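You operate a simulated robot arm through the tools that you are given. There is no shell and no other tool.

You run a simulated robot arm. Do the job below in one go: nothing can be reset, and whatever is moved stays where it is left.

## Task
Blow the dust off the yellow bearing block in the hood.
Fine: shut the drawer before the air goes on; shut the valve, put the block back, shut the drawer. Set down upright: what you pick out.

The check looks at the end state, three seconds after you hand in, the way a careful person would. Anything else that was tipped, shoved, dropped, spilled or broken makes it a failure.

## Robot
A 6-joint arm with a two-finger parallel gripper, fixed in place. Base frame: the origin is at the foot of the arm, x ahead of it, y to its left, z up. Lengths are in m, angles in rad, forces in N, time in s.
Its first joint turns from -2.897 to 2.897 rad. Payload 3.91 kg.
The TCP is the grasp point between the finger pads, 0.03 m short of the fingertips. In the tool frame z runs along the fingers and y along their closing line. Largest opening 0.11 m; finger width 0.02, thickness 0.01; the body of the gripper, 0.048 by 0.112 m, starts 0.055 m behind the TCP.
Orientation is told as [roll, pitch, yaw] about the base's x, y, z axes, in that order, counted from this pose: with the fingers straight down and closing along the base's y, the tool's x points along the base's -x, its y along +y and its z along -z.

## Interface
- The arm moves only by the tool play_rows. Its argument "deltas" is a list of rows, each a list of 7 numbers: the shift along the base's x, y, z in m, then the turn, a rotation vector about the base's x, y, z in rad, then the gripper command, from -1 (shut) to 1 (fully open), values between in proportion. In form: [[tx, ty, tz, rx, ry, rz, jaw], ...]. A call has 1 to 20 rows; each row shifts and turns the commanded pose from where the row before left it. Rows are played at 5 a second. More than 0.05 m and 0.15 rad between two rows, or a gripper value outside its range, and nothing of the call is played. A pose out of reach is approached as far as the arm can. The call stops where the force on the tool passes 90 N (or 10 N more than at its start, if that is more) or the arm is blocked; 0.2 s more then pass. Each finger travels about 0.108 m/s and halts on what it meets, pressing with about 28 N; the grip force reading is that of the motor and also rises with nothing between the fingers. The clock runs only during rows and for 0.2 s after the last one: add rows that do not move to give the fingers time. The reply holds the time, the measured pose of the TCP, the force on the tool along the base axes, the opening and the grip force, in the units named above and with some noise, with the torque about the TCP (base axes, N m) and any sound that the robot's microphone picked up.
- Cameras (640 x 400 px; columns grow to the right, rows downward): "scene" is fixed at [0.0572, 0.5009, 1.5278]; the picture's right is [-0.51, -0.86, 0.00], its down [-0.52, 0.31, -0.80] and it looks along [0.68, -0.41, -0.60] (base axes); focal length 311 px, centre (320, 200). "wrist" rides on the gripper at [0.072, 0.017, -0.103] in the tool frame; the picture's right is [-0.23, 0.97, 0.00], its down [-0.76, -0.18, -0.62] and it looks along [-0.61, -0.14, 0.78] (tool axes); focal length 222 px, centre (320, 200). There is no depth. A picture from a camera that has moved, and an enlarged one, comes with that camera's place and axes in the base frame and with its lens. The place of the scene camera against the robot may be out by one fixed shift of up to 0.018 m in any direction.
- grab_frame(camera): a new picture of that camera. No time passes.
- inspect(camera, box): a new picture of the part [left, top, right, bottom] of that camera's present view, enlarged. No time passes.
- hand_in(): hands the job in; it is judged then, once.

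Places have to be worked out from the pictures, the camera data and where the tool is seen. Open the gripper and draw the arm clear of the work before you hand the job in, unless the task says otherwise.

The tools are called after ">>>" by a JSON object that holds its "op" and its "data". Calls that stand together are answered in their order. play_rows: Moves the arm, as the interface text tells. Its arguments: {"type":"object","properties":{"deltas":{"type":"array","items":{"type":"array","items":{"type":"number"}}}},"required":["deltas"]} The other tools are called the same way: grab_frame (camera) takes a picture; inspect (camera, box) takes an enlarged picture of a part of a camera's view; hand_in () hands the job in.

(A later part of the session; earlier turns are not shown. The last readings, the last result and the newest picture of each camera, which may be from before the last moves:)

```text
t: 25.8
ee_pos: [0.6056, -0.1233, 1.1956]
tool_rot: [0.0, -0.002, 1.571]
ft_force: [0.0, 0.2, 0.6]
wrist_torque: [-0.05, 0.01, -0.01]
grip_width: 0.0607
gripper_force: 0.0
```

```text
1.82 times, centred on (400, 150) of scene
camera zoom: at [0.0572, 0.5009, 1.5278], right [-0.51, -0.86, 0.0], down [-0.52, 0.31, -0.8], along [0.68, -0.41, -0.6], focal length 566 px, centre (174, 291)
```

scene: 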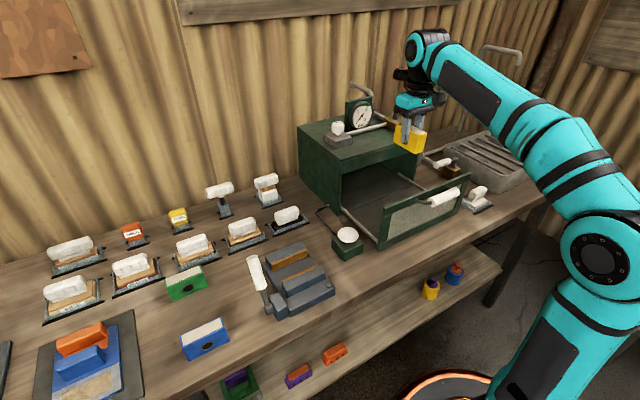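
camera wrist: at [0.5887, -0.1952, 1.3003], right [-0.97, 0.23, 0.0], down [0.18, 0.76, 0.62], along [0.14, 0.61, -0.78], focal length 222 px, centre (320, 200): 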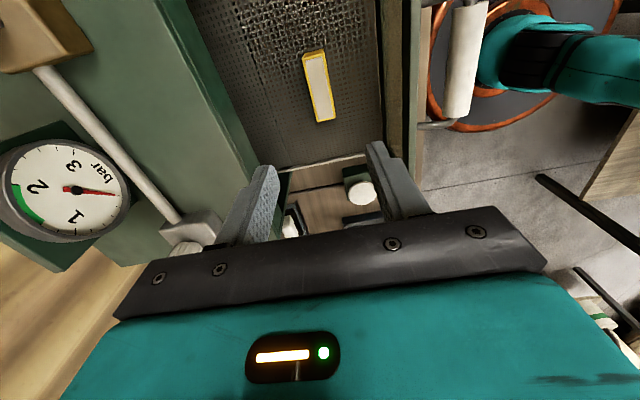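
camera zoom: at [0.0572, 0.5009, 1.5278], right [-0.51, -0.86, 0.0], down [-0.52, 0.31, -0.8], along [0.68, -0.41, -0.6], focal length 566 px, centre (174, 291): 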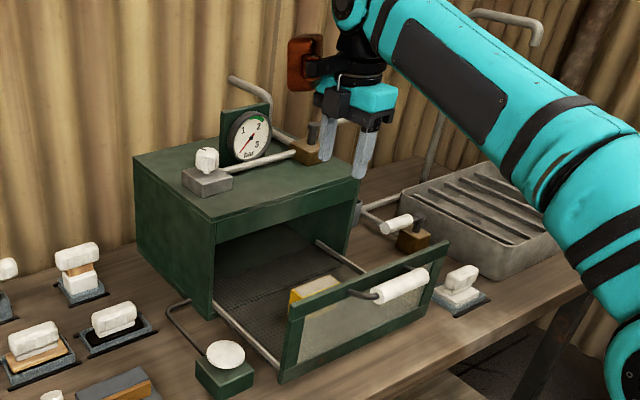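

The block stands upright on the mesh. Next I'll grip the white drawer handle (about (0.456, −0.125, 1.05)) at this yaw, which lets me both push and pull. First I'll get two views of it.

>>> {"op": "play_rows", "data": {"deltas": [[-0.038, 0, 0.01, 0, 0, 0, 0.3], [-0.038, 0, 0.01, 0, 0, 0, 0.3], [-0.038, 0, 0.005, 0, 0, 0, 0.3], [-0.036, 0, 0, 0, 0, 0, 0.3], [0, 0, 0, 0, 0, 0, 0.3]]}}

>>> {"op": "inspect", "data": {"camera": "wrist", "box": [160, 0, 480, 200]}}

>>> {"op": "inspect", "data": {"camera": "scene", "box": [340, 100, 500, 260]}}

```text
t: 27.0
ee_pos: [0.4557, -0.1238, 1.2213]
tool_rot: [0.001, 0.0, 1.57]
ft_force: [0.5, 0.3, -0.7]
wrist_torque: [0.01, 0.02, 0.0]
grip_width: 0.0716
gripper_force: 0.1
```

```text
2.00 times, centred on (320, 100) of wrist
camera zoom: at [0.4387, -0.1945, 1.3252], right [-0.97, 0.23, 0.0], down [0.18, 0.76, 0.62], along [0.14, 0.61, -0.78], focal length 444 px, centre (320, 400)
```

zoom: 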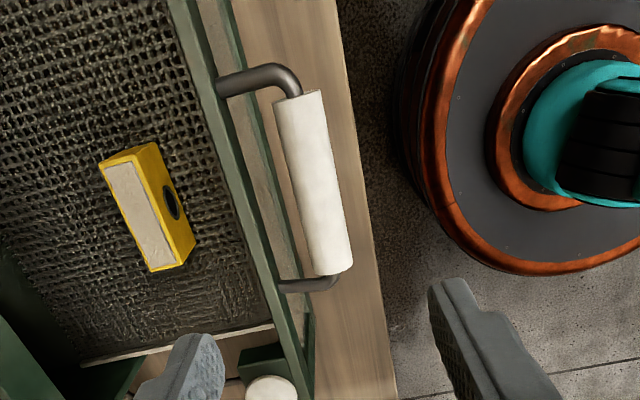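

```text
2.50 times, centred on (420, 180) of scene
camera zoom: at [0.0572, 0.5009, 1.5278], right [-0.51, -0.86, 0.0], down [-0.52, 0.31, -0.8], along [0.68, -0.41, -0.6], focal length 778 px, centre (70, 250)
```

zoom: 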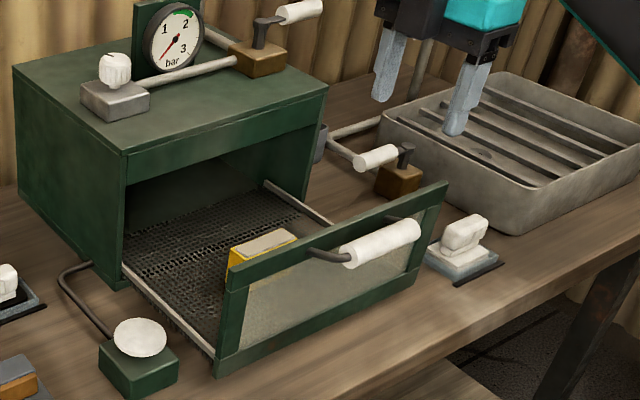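

The handle axis comes out at about (0.455, −0.128, 1.04–1.05), with the panel's outer face at x≈0.493. I'll narrow the jaws to ~0.044 so the inner finger fits the gap, and descend to just above the handle.

>>> {"op": "play_rows", "data": {"deltas": [[0, -0.002, -0.035, 0, 0, 0, -0.2], [-0.001, -0.002, -0.035, 0, 0, 0, -0.2], [0, 0, -0.03, 0, 0, 0, -0.2], [0, 0, 0, 0, 0, 0, -0.2]]}}

>>> {"op": "inspect", "data": {"camera": "wrist", "box": [160, 20, 480, 220]}}

>>> {"op": "inspect", "data": {"camera": "scene", "box": [380, 120, 500, 240]}}

```text
t: 28.0
ee_pos: [0.4548, -0.128, 1.1194]
tool_rot: [0.002, 0.0, 1.57]
ft_force: [0.2, 0.4, -0.2]
wrist_torque: [-0.02, -0.02, 0.03]
grip_width: 0.0439
gripper_force: 0.0
```

```text
2.00 times, centred on (320, 120) of wrist
camera zoom: at [0.438, -0.1993, 1.2244], right [-0.97, 0.23, 0.0], down [0.18, 0.76, 0.62], along [0.14, 0.61, -0.78], focal length 444 px, centre (320, 360)
```

zoom: 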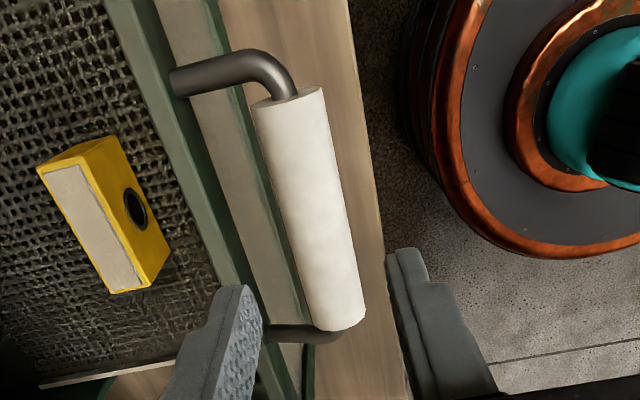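

```text
3.33 times, centred on (440, 180) of scene
camera zoom: at [0.0572, 0.5009, 1.5278], right [-0.51, -0.86, 0.0], down [-0.52, 0.31, -0.8], along [0.68, -0.41, -0.6], focal length 1037 px, centre (-80, 267)
```

zoom: 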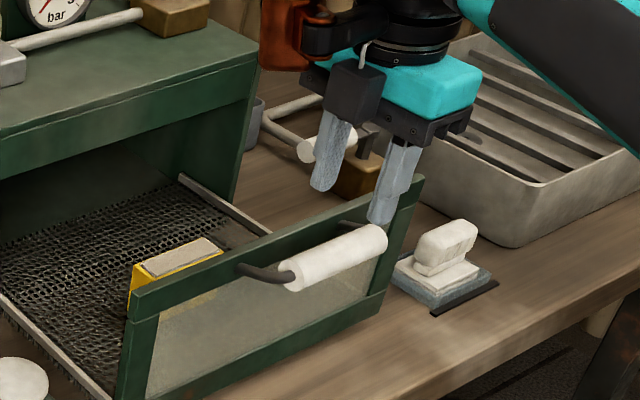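

Comparing views, the handle axis is closer to z≈1.02 and x≈0.456, just below the panel top. I'll shift +1 mm in x and descend to TCP z≈1.037 with the narrow opening.

>>> {"op": "play_rows", "data": {"deltas": [[0.001, 0, -0.03, 0, 0, 0, -0.2], [0, 0, -0.025, 0, 0, 0, -0.2], [0, 0, -0.015, 0, 0, 0, -0.2], [0, 0, -0.012, 0, 0, 0, -0.2], [0, 0, 0, 0, 0, 0, -0.2]]}}

>>> {"op": "inspect", "data": {"camera": "wrist", "box": [160, 20, 480, 220]}}

>>> {"op": "inspect", "data": {"camera": "scene", "box": [380, 120, 500, 240]}}

```text
t: 29.2
ee_pos: [0.4562, -0.1274, 1.0367]
tool_rot: [0.0, 0.0, 1.571]
ft_force: [0.4, -0.1, 0.8]
wrist_torque: [0.0, -0.03, -0.01]
grip_width: 0.044
gripper_force: 0.0
```

```text
2.00 times, centred on (320, 120) of wrist
camera zoom: at [0.4392, -0.1988, 1.1428], right [-0.97, 0.23, 0.0], down [0.18, 0.76, 0.62], along [0.14, 0.61, -0.78], focal length 444 px, centre (320, 360)
```

zoom: 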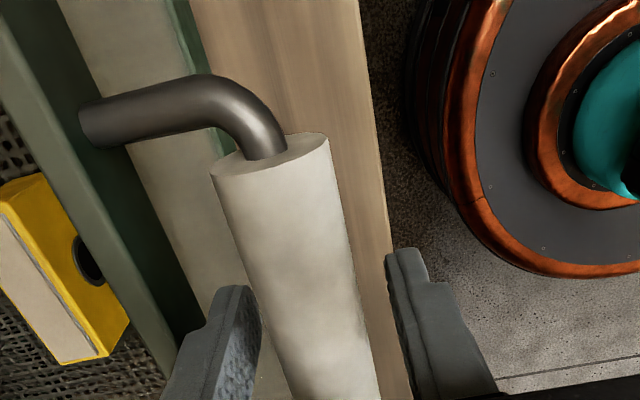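

```text
3.33 times, centred on (440, 180) of scene
camera zoom: at [0.0572, 0.5009, 1.5278], right [-0.51, -0.86, 0.0], down [-0.52, 0.31, -0.8], along [0.68, -0.41, -0.6], focal length 1037 px, centre (-80, 267)
```

zoom: 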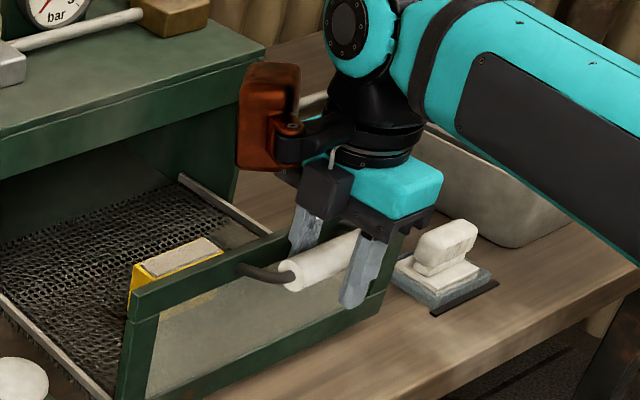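

The fingers straddle the handle cleanly. I'll close on it.

>>> {"op": "play_rows", "data": {"deltas": [[0, 0, 0, 0, 0, 0, -1], [0, 0, 0, 0, 0, 0, -1], [0, 0, 0, 0, 0, 0, -1]]}}

>>> {"op": "inspect", "data": {"camera": "wrist", "box": [160, 20, 480, 220]}}

```text
t: 30.0
ee_pos: [0.4572, -0.1277, 1.04]
tool_rot: [0.0, 0.001, 1.571]
ft_force: [-0.2, 1.3, -2.1]
wrist_torque: [-0.03, -0.06, 0.02]
grip_width: 0.0265
gripper_force: 44.9
```

```text
2.00 times, centred on (320, 120) of wrist
camera zoom: at [0.4393, -0.1988, 1.1428], right [-0.97, 0.23, 0.0], down [0.18, 0.76, 0.62], along [0.14, 0.61, -0.78], focal length 444 px, centre (320, 360)
```

zoom: 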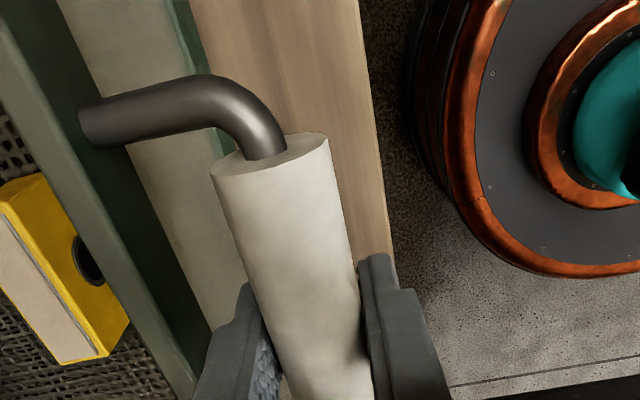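

The handle is gripped (0.0265). I'll push the drawer in slowly so the block doesn't rock, starting with about 8 cm.

>>> {"op": "play_rows", "data": {"deltas": [[0.003, 0, 0, 0, 0, 0, -1], [0.005, 0, 0, 0, 0, 0, -1], [0.007, 0, 0, 0, 0, 0, -1], [0.008, 0, 0, 0, 0, 0, -1], [0.008, 0, 0, 0, 0, 0, -1], [0.008, 0, 0, 0, 0, 0, -1], [0.008, 0, 0, 0, 0, 0, -1], [0.008, 0, 0, 0, 0, 0, -1], [0.008, 0, 0, 0, 0, 0, -1], [0.006, 0, 0, 0, 0, 0, -1], [0.004, 0, 0, 0, 0, 0, -1], [0, 0, 0, 0, 0, 0, -1]]}}

>>> {"op": "grab_frame", "data": {"camera": "wrist"}}

>>> {"op": "inspect", "data": {"camera": "scene", "box": [320, 60, 500, 260]}}

```text
t: 32.6
ee_pos: [0.5297, -0.1268, 1.0399]
tool_rot: [0.001, 0.0, 1.571]
ft_force: [0.1, 15.7, -4.2]
wrist_torque: [0.02, -0.06, 0.09]
grip_width: 0.0266
gripper_force: 45.0
```

```text
taken
camera wrist: at [0.5121, -0.1987, 1.1428], right [-0.97, 0.23, 0.0], down [0.18, 0.76, 0.62], along [0.14, 0.61, -0.78], focal length 222 px, centre (320, 200)
```

wrist: 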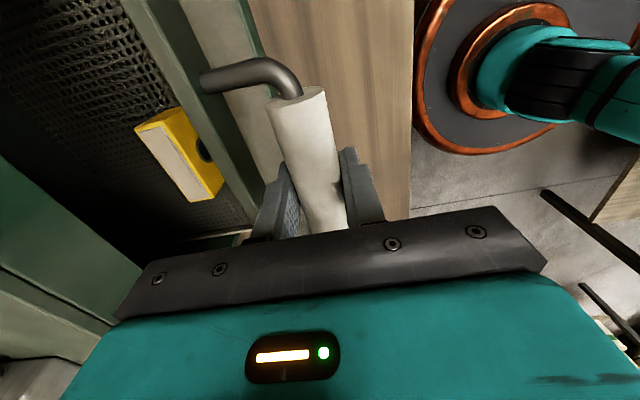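

```text
2.00 times, centred on (410, 160) of scene
camera zoom: at [0.0572, 0.5009, 1.5278], right [-0.51, -0.86, 0.0], down [-0.52, 0.31, -0.8], along [0.68, -0.41, -0.6], focal length 622 px, centre (140, 280)
```

zoom: 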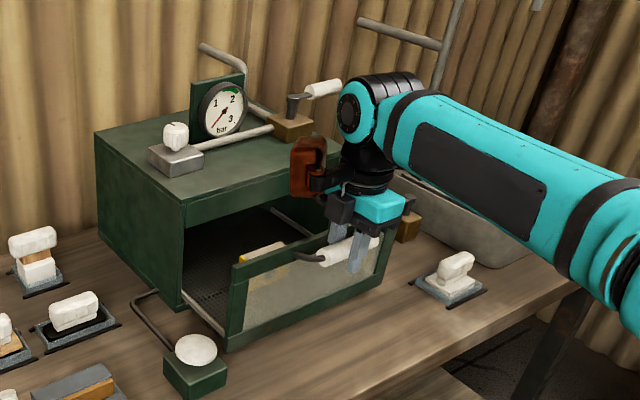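

The drawer slides along and the block stands steady. A small y load suggests a slight skew, so I'll follow it a little in y and push another ~8.5 cm.

>>> {"op": "play_rows", "data": {"deltas": [[0.003, 0.001, 0, 0, 0, 0, -1], [0.006, 0.0005, 0, 0, 0, 0, -1], [0.008, 0.0002, 0, 0, 0, 0, -1], [0.008, 0.0002, 0, 0, 0, 0, -1], [0.008, 0.0002, 0, 0, 0, 0, -1], [0.008, 0.0002, 0, 0, 0, 0, -1], [0.008, 0.0002, 0, 0, 0, 0, -1], [0.008, 0.0002, 0, 0, 0, 0, -1], [0.008, 0.0002, 0, 0, 0, 0, -1], [0.008, 0.0002, 0, 0, 0, 0, -1], [0.006, 0, 0, 0, 0, 0, -1], [0.004, 0, 0, 0, 0, 0, -1], [0, 0, 0, 0, 0, 0, -1]]}}

>>> {"op": "grab_frame", "data": {"camera": "wrist"}}

>>> {"op": "inspect", "data": {"camera": "scene", "box": [320, 60, 500, 260]}}

```text
t: 35.4
ee_pos: [0.6124, -0.1274, 1.0386]
tool_rot: [0.0, -0.002, 1.568]
ft_force: [-1.3, -48.1, 1.6]
wrist_torque: [-0.39, -0.02, -0.03]
grip_width: 0.0266
gripper_force: 45.2
```

```text
taken
camera wrist: at [0.5946, -0.1987, 1.1427], right [-0.97, 0.23, 0.0], down [0.18, 0.76, 0.62], along [0.14, 0.61, -0.78], focal length 222 px, centre (320, 200)
```

wrist: 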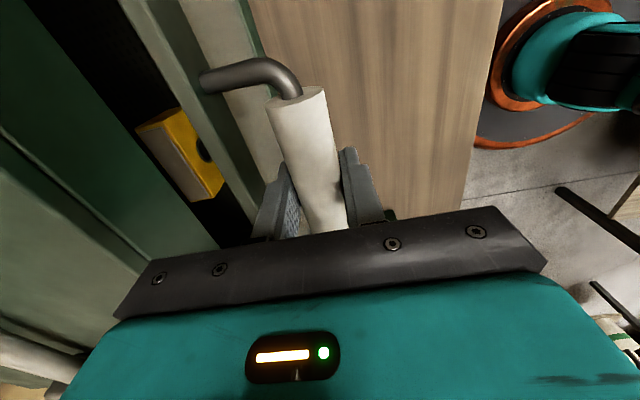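

```text
2.00 times, centred on (410, 160) of scene
camera zoom: at [0.0572, 0.5009, 1.5278], right [-0.51, -0.86, 0.0], down [-0.52, 0.31, -0.8], along [0.68, -0.41, -0.6], focal length 622 px, centre (140, 280)
```

zoom: 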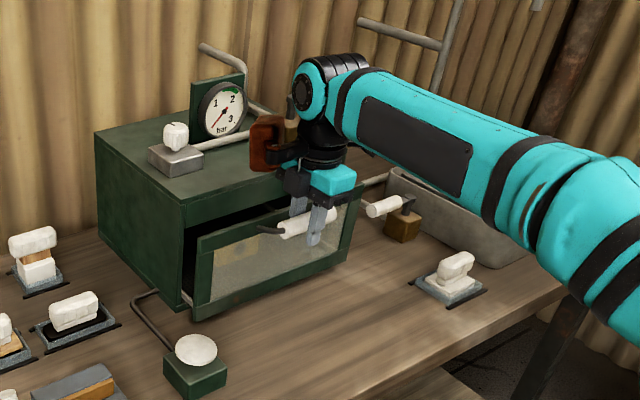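

I overcorrected in y (−48 N), so I'll undo most of that shift and push the last ~3 cm gently until it seats.

>>> {"op": "play_rows", "data": {"deltas": [[0, -0.0022, 0, 0, 0, 0, -1], [0.004, 0, 0, 0, 0, 0, -1], [0.006, 0, 0, 0, 0, 0, -1], [0.006, 0, 0, 0, 0, 0, -1], [0.003, 0, 0, 0, 0, 0, -1], [0, 0, 0, 0, 0, 0, -1]]}}

>>> {"op": "inspect", "data": {"camera": "scene", "box": [320, 80, 480, 260]}}

```text
t: 36.8
ee_pos: [0.6301, -0.1264, 1.0401]
tool_rot: [0.0, -0.003, 1.571]
ft_force: [-1.1, -19.8, -1.2]
wrist_torque: [0.29, -0.03, 0.01]
grip_width: 0.0268
gripper_force: 44.8
```

```text
2.22 times, centred on (400, 170) of scene
camera zoom: at [0.0572, 0.5009, 1.5278], right [-0.51, -0.86, 0.0], down [-0.52, 0.31, -0.8], along [0.68, -0.41, -0.6], focal length 692 px, centre (142, 267)
```

zoom: 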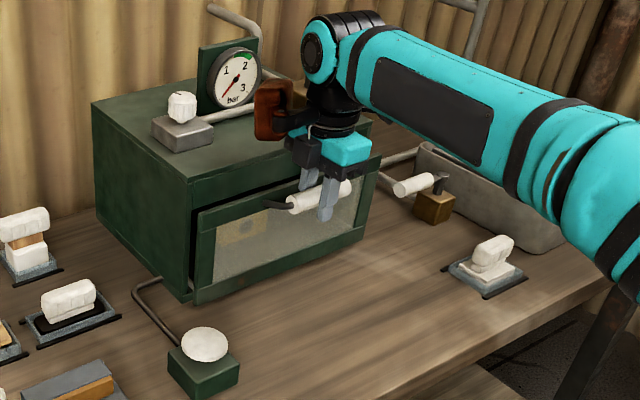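

Nearly shut. I'll take out another 1 mm of y load and push in 3 mm steps.

>>> {"op": "play_rows", "data": {"deltas": [[0.002, -0.001, 0, 0, 0, 0, -1], [0.003, 0, 0, 0, 0, 0, -1], [0.003, 0, 0, 0, 0, 0, -1], [0.003, 0, 0, 0, 0, 0, -1], [0, 0, 0, 0, 0, 0, -1]]}}

>>> {"op": "inspect", "data": {"camera": "scene", "box": [320, 80, 480, 260]}}

```text
t: 38.0
ee_pos: [0.6423, -0.1265, 1.039]
tool_rot: [0.001, -0.001, 1.57]
ft_force: [-0.7, 21.4, -9.1]
wrist_torque: [0.74, 0.06, 0.08]
grip_width: 0.0269
gripper_force: 44.7
```

```text
2.22 times, centred on (400, 170) of scene
camera zoom: at [0.0572, 0.5009, 1.5278], right [-0.51, -0.86, 0.0], down [-0.52, 0.31, -0.8], along [0.68, -0.41, -0.6], focal length 692 px, centre (142, 267)
```

zoom: 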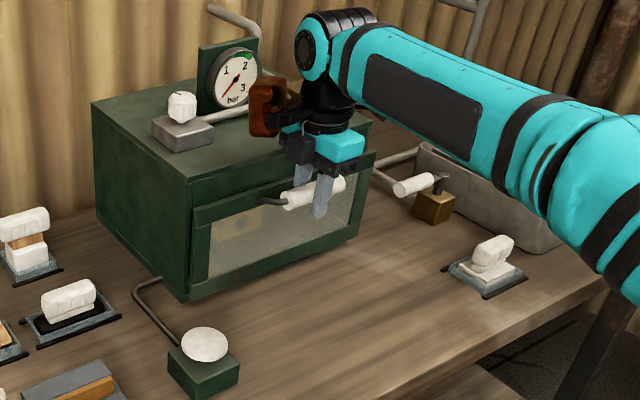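

Almost flush. A few more 2 mm steps should bring the stop reaction.

>>> {"op": "play_rows", "data": {"deltas": [[0.002, 0.0005, 0, 0, 0, 0, -1], [0.002, 0, 0, 0, 0, 0, -1], [0.001, 0, 0, 0, 0, 0, -1], [0, 0, 0, 0, 0, 0, -1]]}}

>>> {"op": "inspect", "data": {"camera": "scene", "box": [320, 100, 440, 250]}}

```text
t: 39.0
ee_pos: [0.6475, -0.1276, 1.039]
tool_rot: [-0.002, 0.0, 1.57]
ft_force: [-2.6, 12.7, -6.7]
wrist_torque: [-0.19, 0.05, -0.01]
grip_width: 0.0268
gripper_force: 45.0
```

```text
2.67 times, centred on (380, 175) of scene
camera zoom: at [0.0572, 0.5009, 1.5278], right [-0.51, -0.86, 0.0], down [-0.52, 0.31, -0.8], along [0.68, -0.41, -0.6], focal length 830 px, centre (160, 267)
```

zoom: 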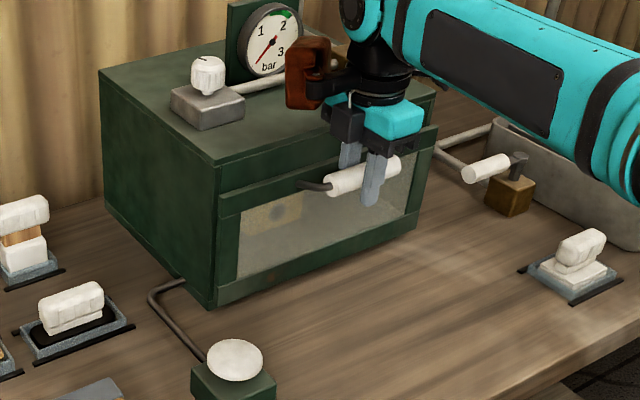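

No hard stop yet, so I'll continue in 2 mm steps.

>>> {"op": "play_rows", "data": {"deltas": [[0.002, 0, 0, 0, 0, 0, -1], [0.002, 0, 0, 0, 0, 0, -1], [0.002, 0, 0, 0, 0, 0, -1], [0, 0, 0, 0, 0, 0, -1]]}}

>>> {"op": "inspect", "data": {"camera": "scene", "box": [320, 120, 420, 240]}}

>>> {"op": "grab_frame", "data": {"camera": "wrist"}}

```text
t: 40.0
ee_pos: [0.6512, -0.1274, 1.0397]
tool_rot: [0.004, 0.0, 1.57]
ft_force: [-18.7, 10.0, -12.4]
wrist_torque: [-0.11, 0.22, 0.04]
grip_width: 0.0267
gripper_force: 45.0
```

```text
3.33 times, centred on (370, 180) of scene
camera zoom: at [0.0572, 0.5009, 1.5278], right [-0.51, -0.86, 0.0], down [-0.52, 0.31, -0.8], along [0.68, -0.41, -0.6], focal length 1037 px, centre (153, 267)
```

zoom: 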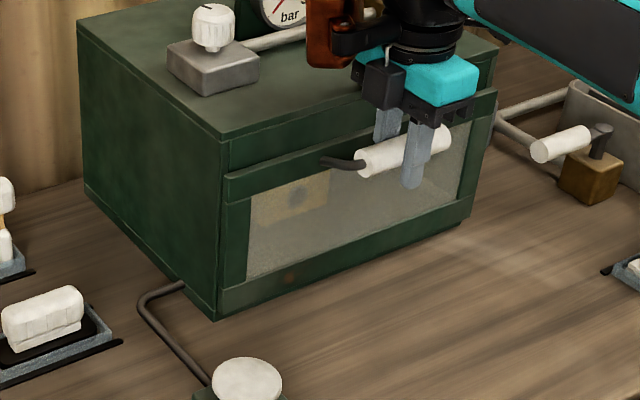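

```text
taken
camera wrist: at [0.6349, -0.1986, 1.1429], right [-0.97, 0.23, 0.0], down [0.18, 0.76, 0.62], along [0.14, 0.61, -0.78], focal length 222 px, centre (320, 200)
```

wrist: 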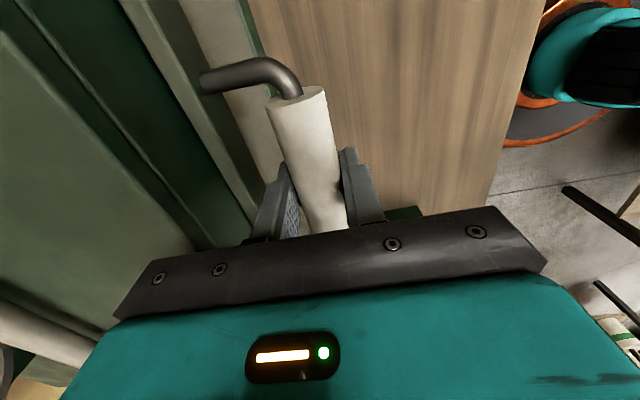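

The stop is felt (−18.7 N in x) and the panel sits flush, with the block visible upright behind the glass. I'll ease the load, open the jaws narrowly and rise.

>>> {"op": "play_rows", "data": {"deltas": [[-0.001, 0, 0, 0, 0, 0, -1], [0, 0, 0, 0, 0, 0, -0.2], [0, 0, 0, 0, 0, 0, -0.2], [0, 0, 0.02, 0, 0, 0, -0.2], [0, 0, 0.04, 0, 0, 0, -0.2], [0, 0, 0.045, 0, 0, 0, -0.2], [0, 0, 0.045, 0, 0, 0, -0.2], [0, 0, 0.045, 0, 0, 0, -0.2], [0, 0, 0, 0, 0, 0, -0.2]]}}

>>> {"op": "grab_frame", "data": {"camera": "wrist"}}

>>> {"op": "inspect", "data": {"camera": "scene", "box": [300, 60, 460, 260]}}

```text
t: 42.0
ee_pos: [0.6527, -0.1269, 1.2344]
tool_rot: [0.001, 0.001, 1.57]
ft_force: [-0.3, -0.6, 0.1]
wrist_torque: [0.01, 0.01, 0.02]
grip_width: 0.0436
gripper_force: 0.1
```

```text
taken
camera wrist: at [0.6362, -0.1986, 1.3376], right [-0.97, 0.23, 0.0], down [0.18, 0.76, 0.62], along [0.14, 0.61, -0.78], focal length 222 px, centre (320, 200)
```

wrist: 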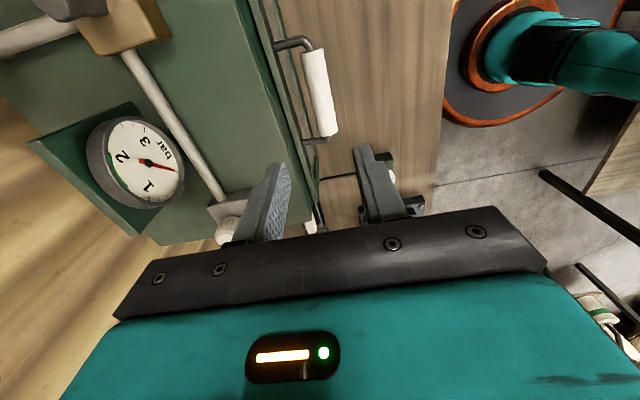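

```text
2.00 times, centred on (380, 160) of scene
camera zoom: at [0.0572, 0.5009, 1.5278], right [-0.51, -0.86, 0.0], down [-0.52, 0.31, -0.8], along [0.68, -0.41, -0.6], focal length 622 px, centre (200, 280)
```

zoom: 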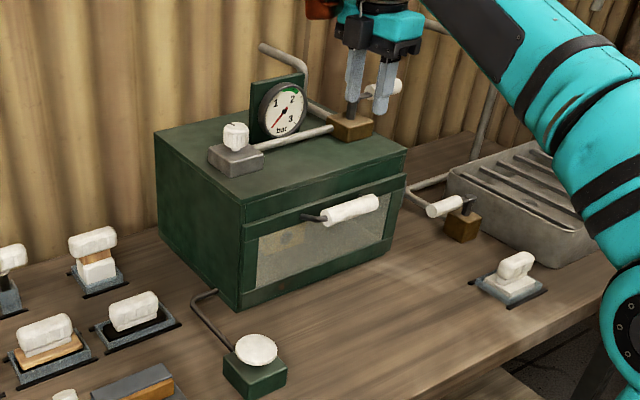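

The drawer is shut with the block inside. Next I'll take a close look at the brass air valve on the hood top.

>>> {"op": "play_rows", "data": {"deltas": [[0, -0.04, 0.01, 0, 0, 0, -0.2], [0, -0.04, 0.01, 0, 0, 0, -0.2], [0, -0.04, 0.01, 0, 0, 0, -0.2], [0, -0.03, 0, 0, 0, 0, -0.2], [0, 0, 0, 0, 0, 0, -0.2]]}}

>>> {"op": "grab_frame", "data": {"camera": "wrist"}}

>>> {"op": "inspect", "data": {"camera": "wrist", "box": [80, 60, 320, 240]}}

>>> {"op": "inspect", "data": {"camera": "scene", "box": [320, 75, 440, 155]}}

```text
t: 43.2
ee_pos: [0.6531, -0.2786, 1.2654]
tool_rot: [-0.001, 0.0, 1.57]
ft_force: [-0.1, -0.8, -0.1]
wrist_torque: [0.04, -0.03, -0.02]
grip_width: 0.044
gripper_force: 0.1
```

```text
taken
camera wrist: at [0.6356, -0.3494, 1.3681], right [-0.97, 0.23, 0.0], down [0.18, 0.76, 0.62], along [0.14, 0.61, -0.78], focal length 222 px, centre (320, 200)
```

wrist: 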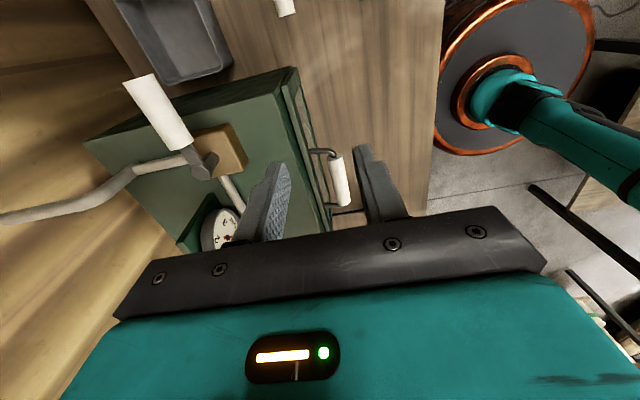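

```text
2.22 times, centred on (200, 150) of wrist
camera zoom: at [0.6356, -0.3494, 1.3681], right [-0.97, 0.23, 0.0], down [0.18, 0.76, 0.62], along [0.14, 0.61, -0.78], focal length 494 px, centre (587, 311)
```

zoom: 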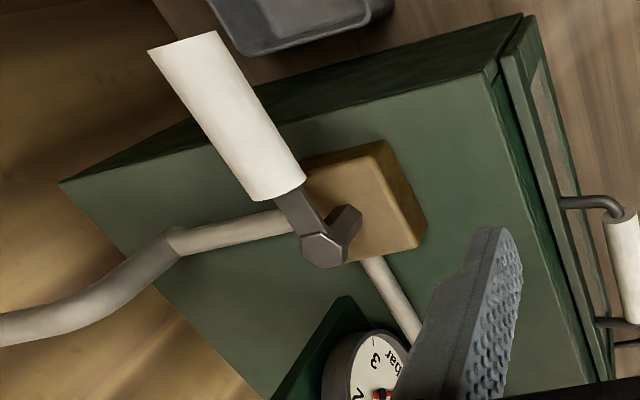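

```text
5.00 times, centred on (380, 115) of scene
camera zoom: at [0.0572, 0.5009, 1.5278], right [-0.51, -0.86, 0.0], down [-0.52, 0.31, -0.8], along [0.68, -0.41, -0.6], focal length 1556 px, centre (20, 625)
```

zoom: 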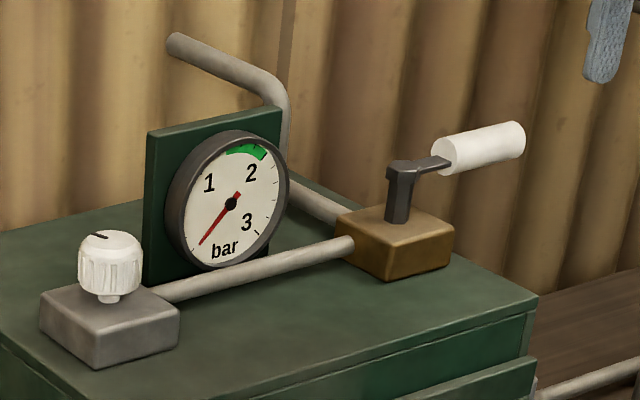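

The lever's pivot is at about (0.799, −0.246), and its white grip points −y, spanning y −0.285 to −0.347 at z≈1.148. I'll hover over the grip with the fingers set to straddle it.

>>> {"op": "play_rows", "data": {"deltas": [[0.036, -0.011, 0, 0, 0, 0, -0.1], [0.036, -0.011, -0.003, 0, 0, 0, -0.1], [0.036, -0.011, -0.006, 0, 0, 0, -0.1], [0.036, -0.01, -0.006, 0, 0, 0, -0.1], [0, 0, 0, 0, 0, 0, -0.1]]}}

>>> {"op": "grab_frame", "data": {"camera": "wrist"}}

>>> {"op": "inspect", "data": {"camera": "scene", "box": [320, 45, 480, 155]}}

```text
t: 44.4
ee_pos: [0.7818, -0.3145, 1.2192]
tool_rot: [-0.002, 0.001, 1.57]
ft_force: [0.7, 0.3, -0.3]
wrist_torque: [0.01, 0.04, -0.02]
grip_width: 0.0497
gripper_force: 0.1
out of reach, approached as far as the arm can: row 2, 3, 4
```

```text
taken
camera wrist: at [0.7638, -0.3848, 1.3223], right [-0.97, 0.23, 0.0], down [0.18, 0.76, 0.62], along [0.14, 0.61, -0.78], focal length 222 px, centre (320, 200)
```

wrist: 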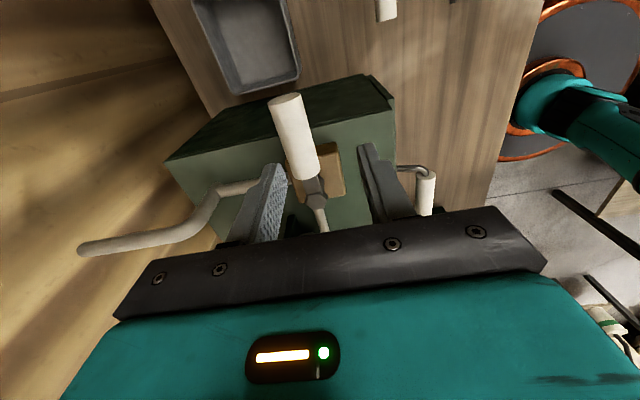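

```text
3.64 times, centred on (400, 100) of scene
camera zoom: at [0.0572, 0.5009, 1.5278], right [-0.51, -0.86, 0.0], down [-0.52, 0.31, -0.8], along [0.68, -0.41, -0.6], focal length 1132 px, centre (29, 564)
```

zoom: 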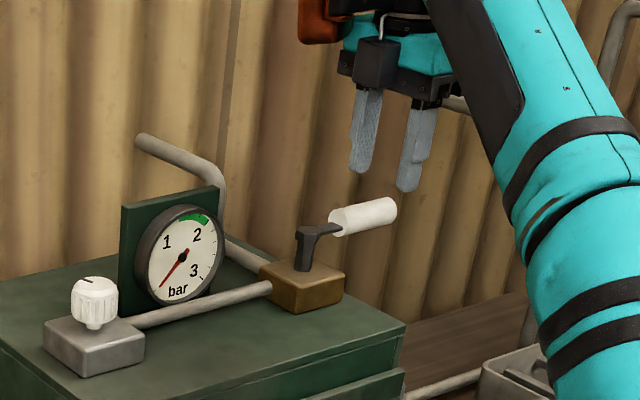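

The arm is at its stretch limit at this height (TCP 0.782, −0.315, 1.219), and going lower gives more reach. I'll open to 0.08 so the fingers clear the grip either way, then step down a little.

>>> {"op": "play_rows", "data": {"deltas": [[0, 0, 0, 0, 0, 0, 0.45], [0, 0, 0, 0, 0, 0, 0.45], [0, 0.005, -0.025, 0, 0, 0, 0.45], [0, 0, 0, 0, 0, 0, 0.45]]}}

>>> {"op": "grab_frame", "data": {"camera": "wrist"}}

>>> {"op": "inspect", "data": {"camera": "scene", "box": [320, 45, 480, 155]}}

```text
t: 45.4
ee_pos: [0.7806, -0.3087, 1.1931]
tool_rot: [-0.001, 0.0, 1.571]
ft_force: [0.2, -0.4, 0.1]
wrist_torque: [0.01, 0.01, -0.04]
grip_width: 0.0798
gripper_force: 0.1
```

```text
taken
camera wrist: at [0.7647, -0.3798, 1.2976], right [-0.97, 0.23, 0.0], down [0.18, 0.76, 0.62], along [0.14, 0.61, -0.78], focal length 222 px, centre (320, 200)
```

wrist: 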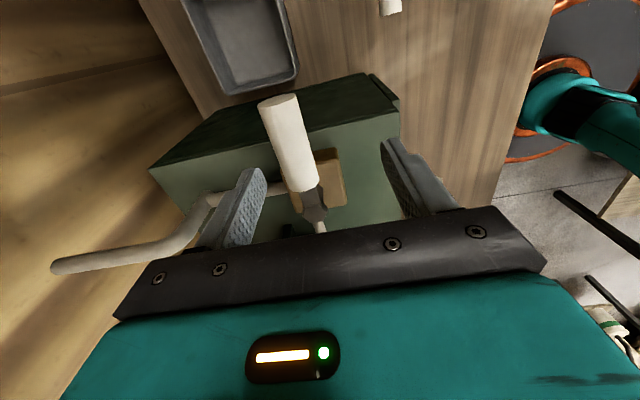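

```text
3.64 times, centred on (400, 100) of scene
camera zoom: at [0.0572, 0.5009, 1.5278], right [-0.51, -0.86, 0.0], down [-0.52, 0.31, -0.8], along [0.68, -0.41, -0.6], focal length 1132 px, centre (29, 564)
```

zoom: 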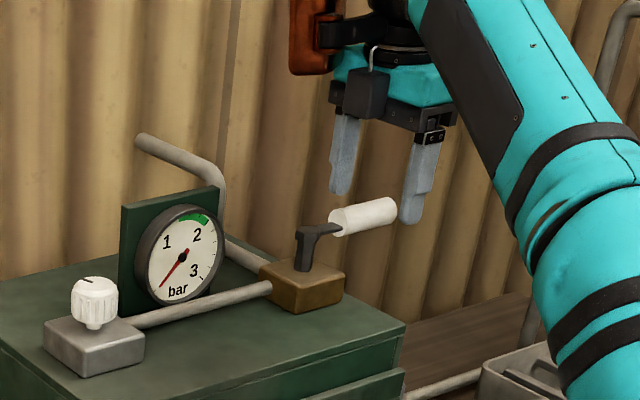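

The grip lies at x≈0.80 between the fingers. I'll shift +x by 8 mm while dropping, so both fingers pass beside it, down to TCP z≈1.155.

>>> {"op": "play_rows", "data": {"deltas": [[0.004, -0.003, -0.01, 0, 0, 0, 0.45], [0.004, -0.002, -0.014, 0, 0, 0, 0.45], [0, 0, -0.014, 0, 0, 0, 0.45], [0, 0, 0, 0, 0, 0, 0.45]]}}

>>> {"op": "grab_frame", "data": {"camera": "wrist"}}

>>> {"op": "inspect", "data": {"camera": "scene", "box": [320, 45, 480, 155]}}

```text
t: 46.4
ee_pos: [0.7898, -0.3132, 1.156]
tool_rot: [-0.001, 0.0, 1.572]
ft_force: [0.0, -0.5, -0.4]
wrist_torque: [-0.04, 0.04, 0.0]
grip_width: 0.0796
gripper_force: 0.1
```

```text
taken
camera wrist: at [0.7724, -0.3848, 1.26], right [-0.97, 0.23, 0.0], down [0.18, 0.76, 0.62], along [0.14, 0.61, -0.78], focal length 222 px, centre (320, 200)
```

wrist: 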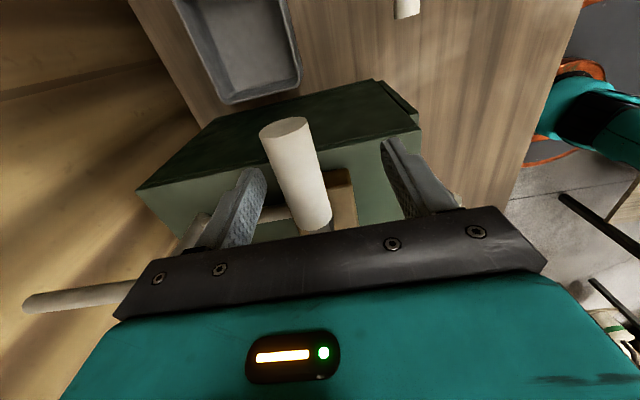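

```text
3.64 times, centred on (400, 100) of scene
camera zoom: at [0.0572, 0.5009, 1.5278], right [-0.51, -0.86, 0.0], down [-0.52, 0.31, -0.8], along [0.68, -0.41, -0.6], focal length 1132 px, centre (29, 564)
```

zoom: 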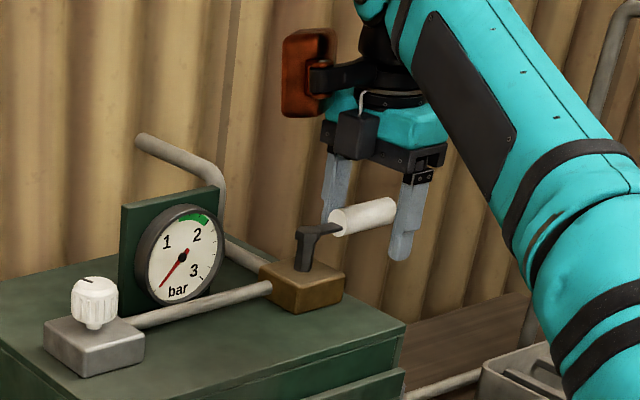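

The fingers straddle the lever grip with no contact. I'll centre by +8 mm, narrow to ~0.04, then test-turn the lever toward −x along its arc for the first ~20°.

>>> {"op": "play_rows", "data": {"deltas": [[0.006, 0, 0, 0, 0, 0, 0.2], [0, 0, 0, 0, 0, 0, -0.27], [0, 0, 0, 0, 0, 0, -0.27], [-0.0087, 0.0006, 0, 0, 0, -0.1309, -0.27], [-0.0086, 0.0017, 0, 0, 0, -0.1309, -0.27], [-0.0083, 0.0028, 0, 0, 0, -0.1309, -0.27], [0, 0, 0, 0, 0, 0, -0.27]]}}

>>> {"op": "grab_frame", "data": {"camera": "wrist"}}

>>> {"op": "inspect", "data": {"camera": "scene", "box": [320, 45, 480, 155]}}

```text
t: 48.0
ee_pos: [0.7696, -0.3064, 1.1537]
tool_rot: [0.0, -0.001, 1.176]
ft_force: [-0.1, -0.8, 0.3]
wrist_torque: [0.0, 0.01, 0.01]
grip_width: 0.0403
gripper_force: 0.0
```

```text
taken
camera wrist: at [0.7262, -0.3674, 1.26], right [-0.81, 0.58, 0.0], down [0.46, 0.64, 0.62], along [0.36, 0.51, -0.78], focal length 222 px, centre (320, 200)
```

wrist: 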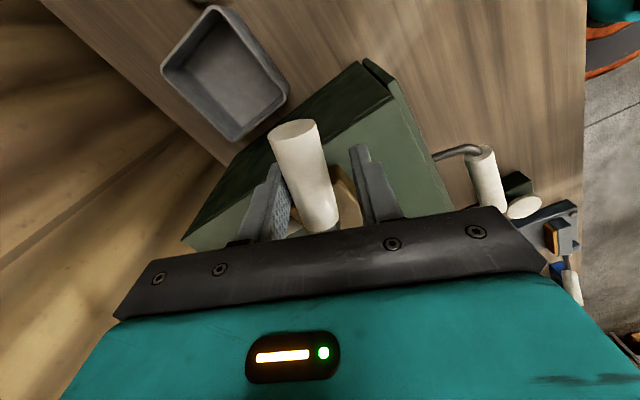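

```text
3.64 times, centred on (400, 100) of scene
camera zoom: at [0.0572, 0.5009, 1.5278], right [-0.51, -0.86, 0.0], down [-0.52, 0.31, -0.8], along [0.68, -0.41, -0.6], focal length 1132 px, centre (29, 564)
```

zoom: 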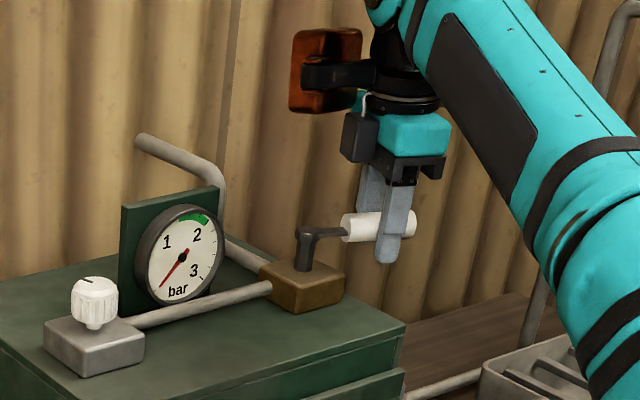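

The lever turns freely this way, and the gauge is still at 0. I'll continue the arc to ~60° and check the gauge.

>>> {"op": "play_rows", "data": {"deltas": [[-0.0079, 0.0039, 0, 0, 0, -0.1309, -0.27], [-0.0073, 0.0049, 0, 0, 0, -0.1309, -0.27], [-0.0066, 0.0058, 0, 0, 0, -0.1309, -0.27], [-0.0058, 0.0066, 0, 0, 0, -0.1309, -0.27], [-0.0049, 0.0073, 0, 0, 0, -0.1309, -0.27], [0, 0, 0, 0, 0, 0, -0.27]]}}

>>> {"op": "inspect", "data": {"camera": "scene", "box": [320, 45, 480, 155]}}

>>> {"op": "grab_frame", "data": {"camera": "wrist"}}

```text
t: 49.4
ee_pos: [0.7382, -0.279, 1.1557]
tool_rot: [0.0, 0.001, 0.521]
ft_force: [-0.5, 0.4, 0.1]
wrist_torque: [-0.03, 0.0, -0.02]
grip_width: 0.0401
gripper_force: 0.0
```

```text
3.64 times, centred on (400, 100) of scene
camera zoom: at [0.0572, 0.5009, 1.5278], right [-0.51, -0.86, 0.0], down [-0.52, 0.31, -0.8], along [0.68, -0.41, -0.6], focal length 1132 px, centre (29, 564)
```

zoom: 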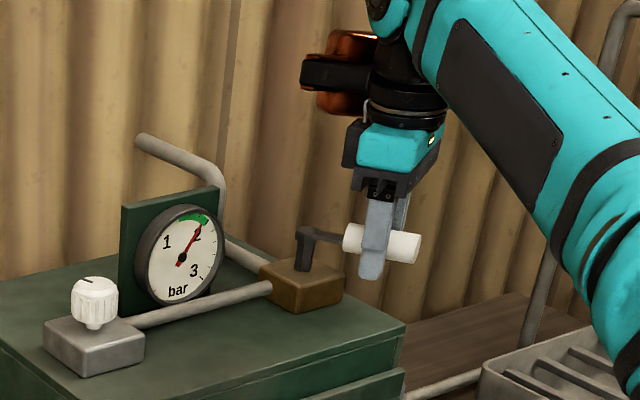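

```text
taken
camera wrist: at [0.6663, -0.3006, 1.2602], right [-0.29, 0.96, 0.0], down [0.75, 0.23, 0.62], along [0.6, 0.18, -0.78], focal length 222 px, centre (320, 200)
```

wrist: 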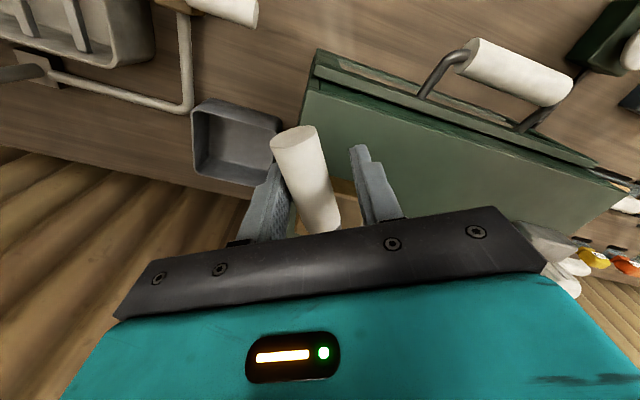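

The gauge has risen. I'll look closely.

>>> {"op": "inspect", "data": {"camera": "scene", "box": [345, 90, 385, 125]}}

```text
11.43 times, centred on (365, 108) of scene
camera zoom: at [0.0572, 0.5009, 1.5278], right [-0.51, -0.86, 0.0], down [-0.52, 0.31, -0.8], along [0.68, -0.41, -0.6], focal length 3556 px, centre (-194, 1257)
```

zoom: 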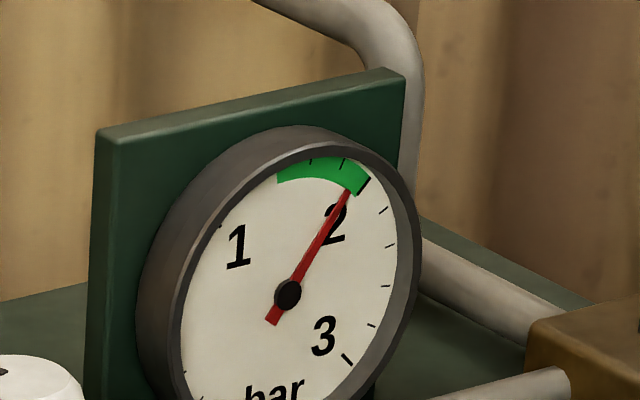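

The needle is at about 1.9, near the upper end of the green. I'll hold still a moment to see whether it is settled or still climbing.

>>> {"op": "play_rows", "data": {"deltas": [[0, 0, 0, 0, 0, 0, -0.27], [0, 0, 0, 0, 0, 0, -0.27], [0, 0, 0, 0, 0, 0, -0.27]]}}

>>> {"op": "inspect", "data": {"camera": "scene", "box": [345, 90, 385, 125]}}

>>> {"op": "inspect", "data": {"camera": "scene", "box": [300, 90, 460, 250]}}

```text
t: 50.2
ee_pos: [0.7375, -0.2808, 1.1555]
tool_rot: [0.0, 0.001, 0.524]
ft_force: [0.0, -0.1, 0.2]
wrist_torque: [0.02, -0.02, 0.0]
grip_width: 0.04
gripper_force: 0.0
```

```text
11.43 times, centred on (365, 108) of scene
camera zoom: at [0.0572, 0.5009, 1.5278], right [-0.51, -0.86, 0.0], down [-0.52, 0.31, -0.8], along [0.68, -0.41, -0.6], focal length 3556 px, centre (-194, 1257)
```

zoom: 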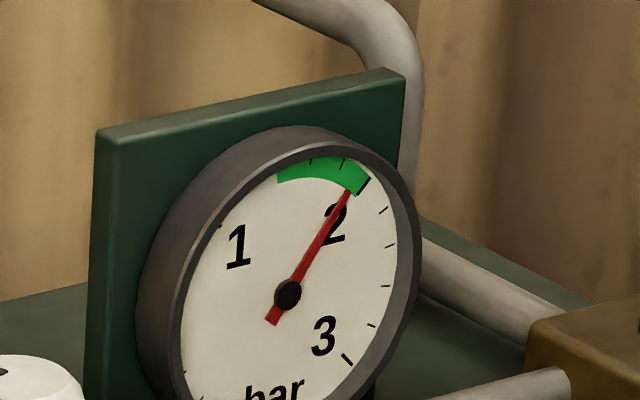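

```text
2.50 times, centred on (380, 170) of scene
camera zoom: at [0.0572, 0.5009, 1.5278], right [-0.51, -0.86, 0.0], down [-0.52, 0.31, -0.8], along [0.68, -0.41, -0.6], focal length 778 px, centre (170, 275)
```

zoom: 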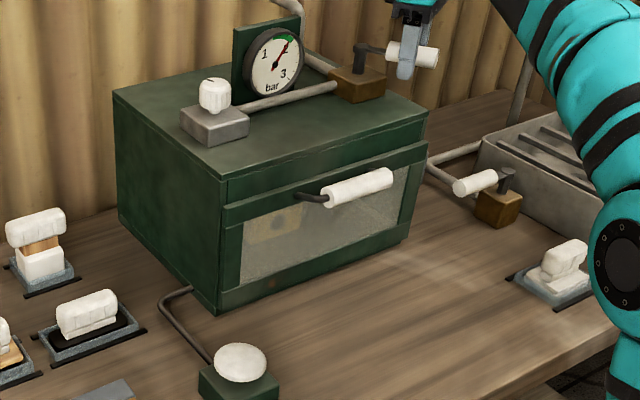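

The needle is steady at ~1.9 bar, inside the green, with no hiss reported. I'll nudge the lever slightly further to learn whether pressure follows the lever angle or is set by the regulator.

>>> {"op": "play_rows", "data": {"deltas": [[-0.0022, 0.0038, 0, 0, 0, -0.0654, -0.27], [-0.0019, 0.004, 0, 0, 0, -0.0654, -0.27], [0, 0, 0, 0, 0, 0, -0.27]]}}

>>> {"op": "inspect", "data": {"camera": "scene", "box": [345, 90, 385, 125]}}

>>> {"op": "inspect", "data": {"camera": "scene", "box": [360, 60, 480, 140]}}

```text
t: 51.0
ee_pos: [0.7329, -0.2724, 1.1558]
tool_rot: [0.0, 0.0, 0.39]
ft_force: [-0.1, -0.2, 0.0]
wrist_torque: [0.0, 0.01, 0.02]
grip_width: 0.0401
gripper_force: 0.1
```

```text
11.43 times, centred on (365, 108) of scene
camera zoom: at [0.0572, 0.5009, 1.5278], right [-0.51, -0.86, 0.0], down [-0.52, 0.31, -0.8], along [0.68, -0.41, -0.6], focal length 3556 px, centre (-194, 1257)
```

zoom: 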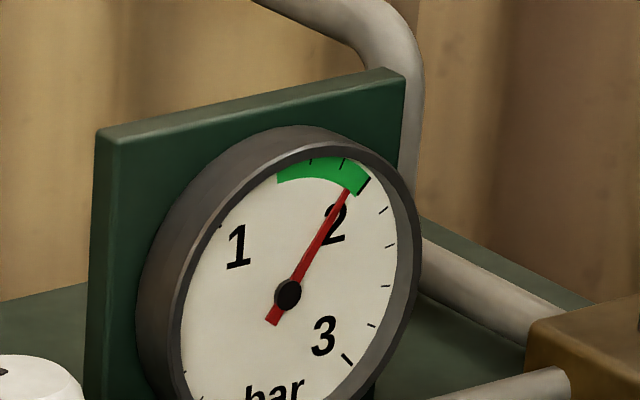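

```text
5.00 times, centred on (420, 100) of scene
camera zoom: at [0.0572, 0.5009, 1.5278], right [-0.51, -0.86, 0.0], down [-0.52, 0.31, -0.8], along [0.68, -0.41, -0.6], focal length 1556 px, centre (-180, 700)
```

zoom: 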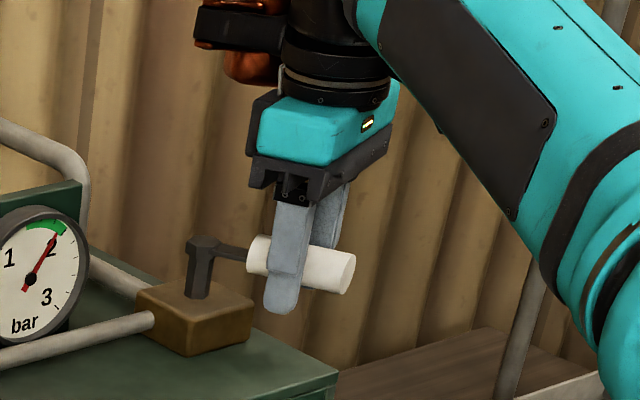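

The gauge is unchanged, so the valve is on/off and the regulator sits at ~1.9 bar, in the green. I'll finish turning the lever to its end at 90°.

>>> {"op": "play_rows", "data": {"deltas": [[-0.0034, 0.0081, 0, 0, 0, -0.1309, -0.27], [-0.0023, 0.0085, 0, 0, 0, -0.1309, -0.27], [-0.0009, 0.0087, 0, 0, 0, -0.1309, -0.27], [0, 0.004, 0, 0, 0, -0.03, -0.27], [0, 0, 0, 0, 0, 0, -0.27]]}}

>>> {"op": "inspect", "data": {"camera": "scene", "box": [340, 60, 460, 140]}}

>>> {"op": "grab_frame", "data": {"camera": "wrist"}}

```text
t: 52.2
ee_pos: [0.7264, -0.2424, 1.1559]
tool_rot: [0.001, 0.0, -0.031]
ft_force: [-0.6, -0.3, 1.0]
wrist_torque: [-0.02, -0.01, 0.0]
grip_width: 0.0403
gripper_force: 0.2
```

```text
5.00 times, centred on (400, 100) of scene
camera zoom: at [0.0572, 0.5009, 1.5278], right [-0.51, -0.86, 0.0], down [-0.52, 0.31, -0.8], along [0.68, -0.41, -0.6], focal length 1556 px, centre (-80, 700)
```

zoom: 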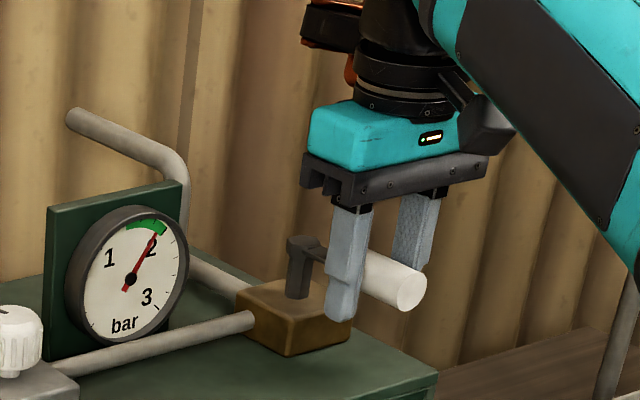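

```text
taken
camera wrist: at [0.6547, -0.223, 1.2602], right [0.26, 0.97, 0.0], down [0.76, -0.2, 0.62], along [0.6, -0.16, -0.78], focal length 222 px, centre (320, 200)
```

wrist: 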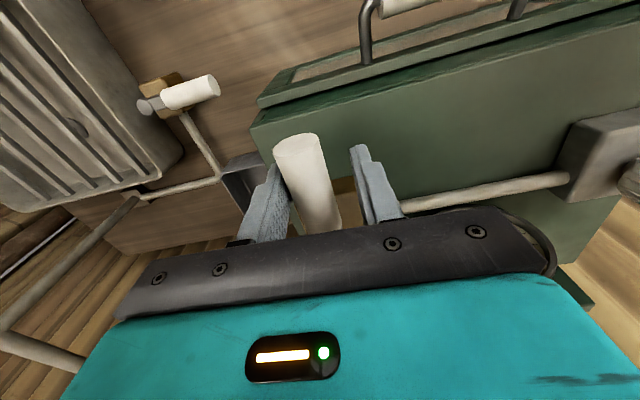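

The lever now points along −x with the gauge steady in the green, but no blowing sound, so the push button on the green box must fire the air. From two views its white disc is at about (0.565, 0.102, 0.922). I'll lift off the lever, close the fingers and travel above the button.

>>> {"op": "play_rows", "data": {"deltas": [[0, 0, 0.03, 0, 0, 0, -0.27], [0, 0, 0.04, 0, 0, 0, -0.27], [0, 0, 0.025, 0, 0, 0, -0.27], [-0.018, 0.036, 0, 0, 0, 0.05, -1], [-0.018, 0.038, -0.005, 0, 0, 0.05, -1], [-0.018, 0.038, -0.01, 0, 0, 0.05, -1], [-0.018, 0.038, -0.01, 0, 0, 0.05, -1], [-0.018, 0.038, -0.015, 0, 0, 0.05, -1], [-0.018, 0.038, -0.015, 0, 0, 0.05, -1], [-0.018, 0.038, -0.015, 0, 0, 0.05, -1], [-0.018, 0.038, -0.015, 0, 0, 0.05, -1], [-0.017, 0.038, -0.015, 0, 0, 0.03, -1], [0, 0, 0, 0, 0, 0, -1]]}}

>>> {"op": "grab_frame", "data": {"camera": "wrist"}}

>>> {"op": "grab_frame", "data": {"camera": "scene"}}

```text
t: 55.0
ee_pos: [0.5661, 0.0997, 1.1498]
tool_rot: [-0.001, 0.001, 0.4]
ft_force: [0.5, 0.1, -0.5]
wrist_torque: [0.0, 0.0, 0.01]
grip_width: 0.0
gripper_force: 27.9
```

```text
taken
camera wrist: at [0.4925, 0.0868, 1.255], right [-0.17, 0.99, 0.0], down [0.77, 0.13, 0.62], along [0.61, 0.11, -0.78], focal length 222 px, centre (320, 200)
```

wrist: 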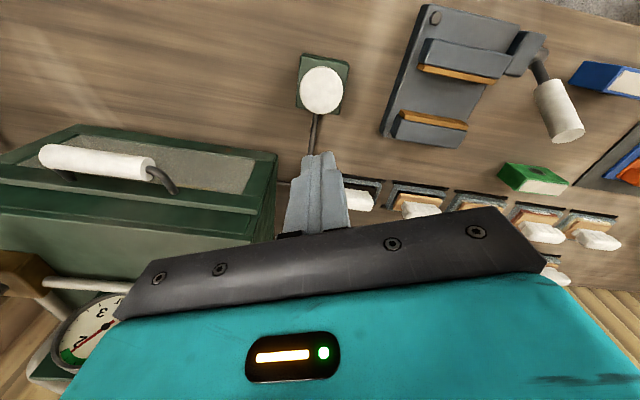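

```text
taken
```

scene: 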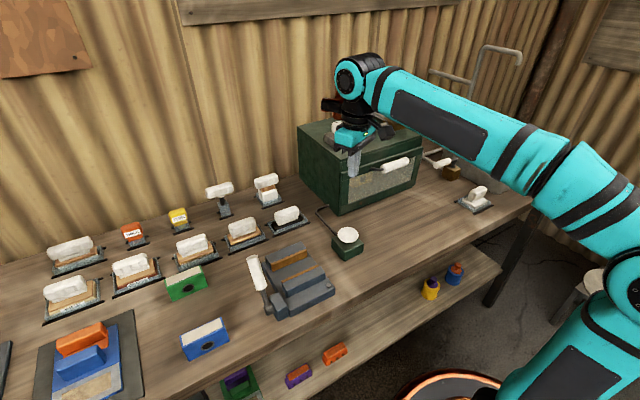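

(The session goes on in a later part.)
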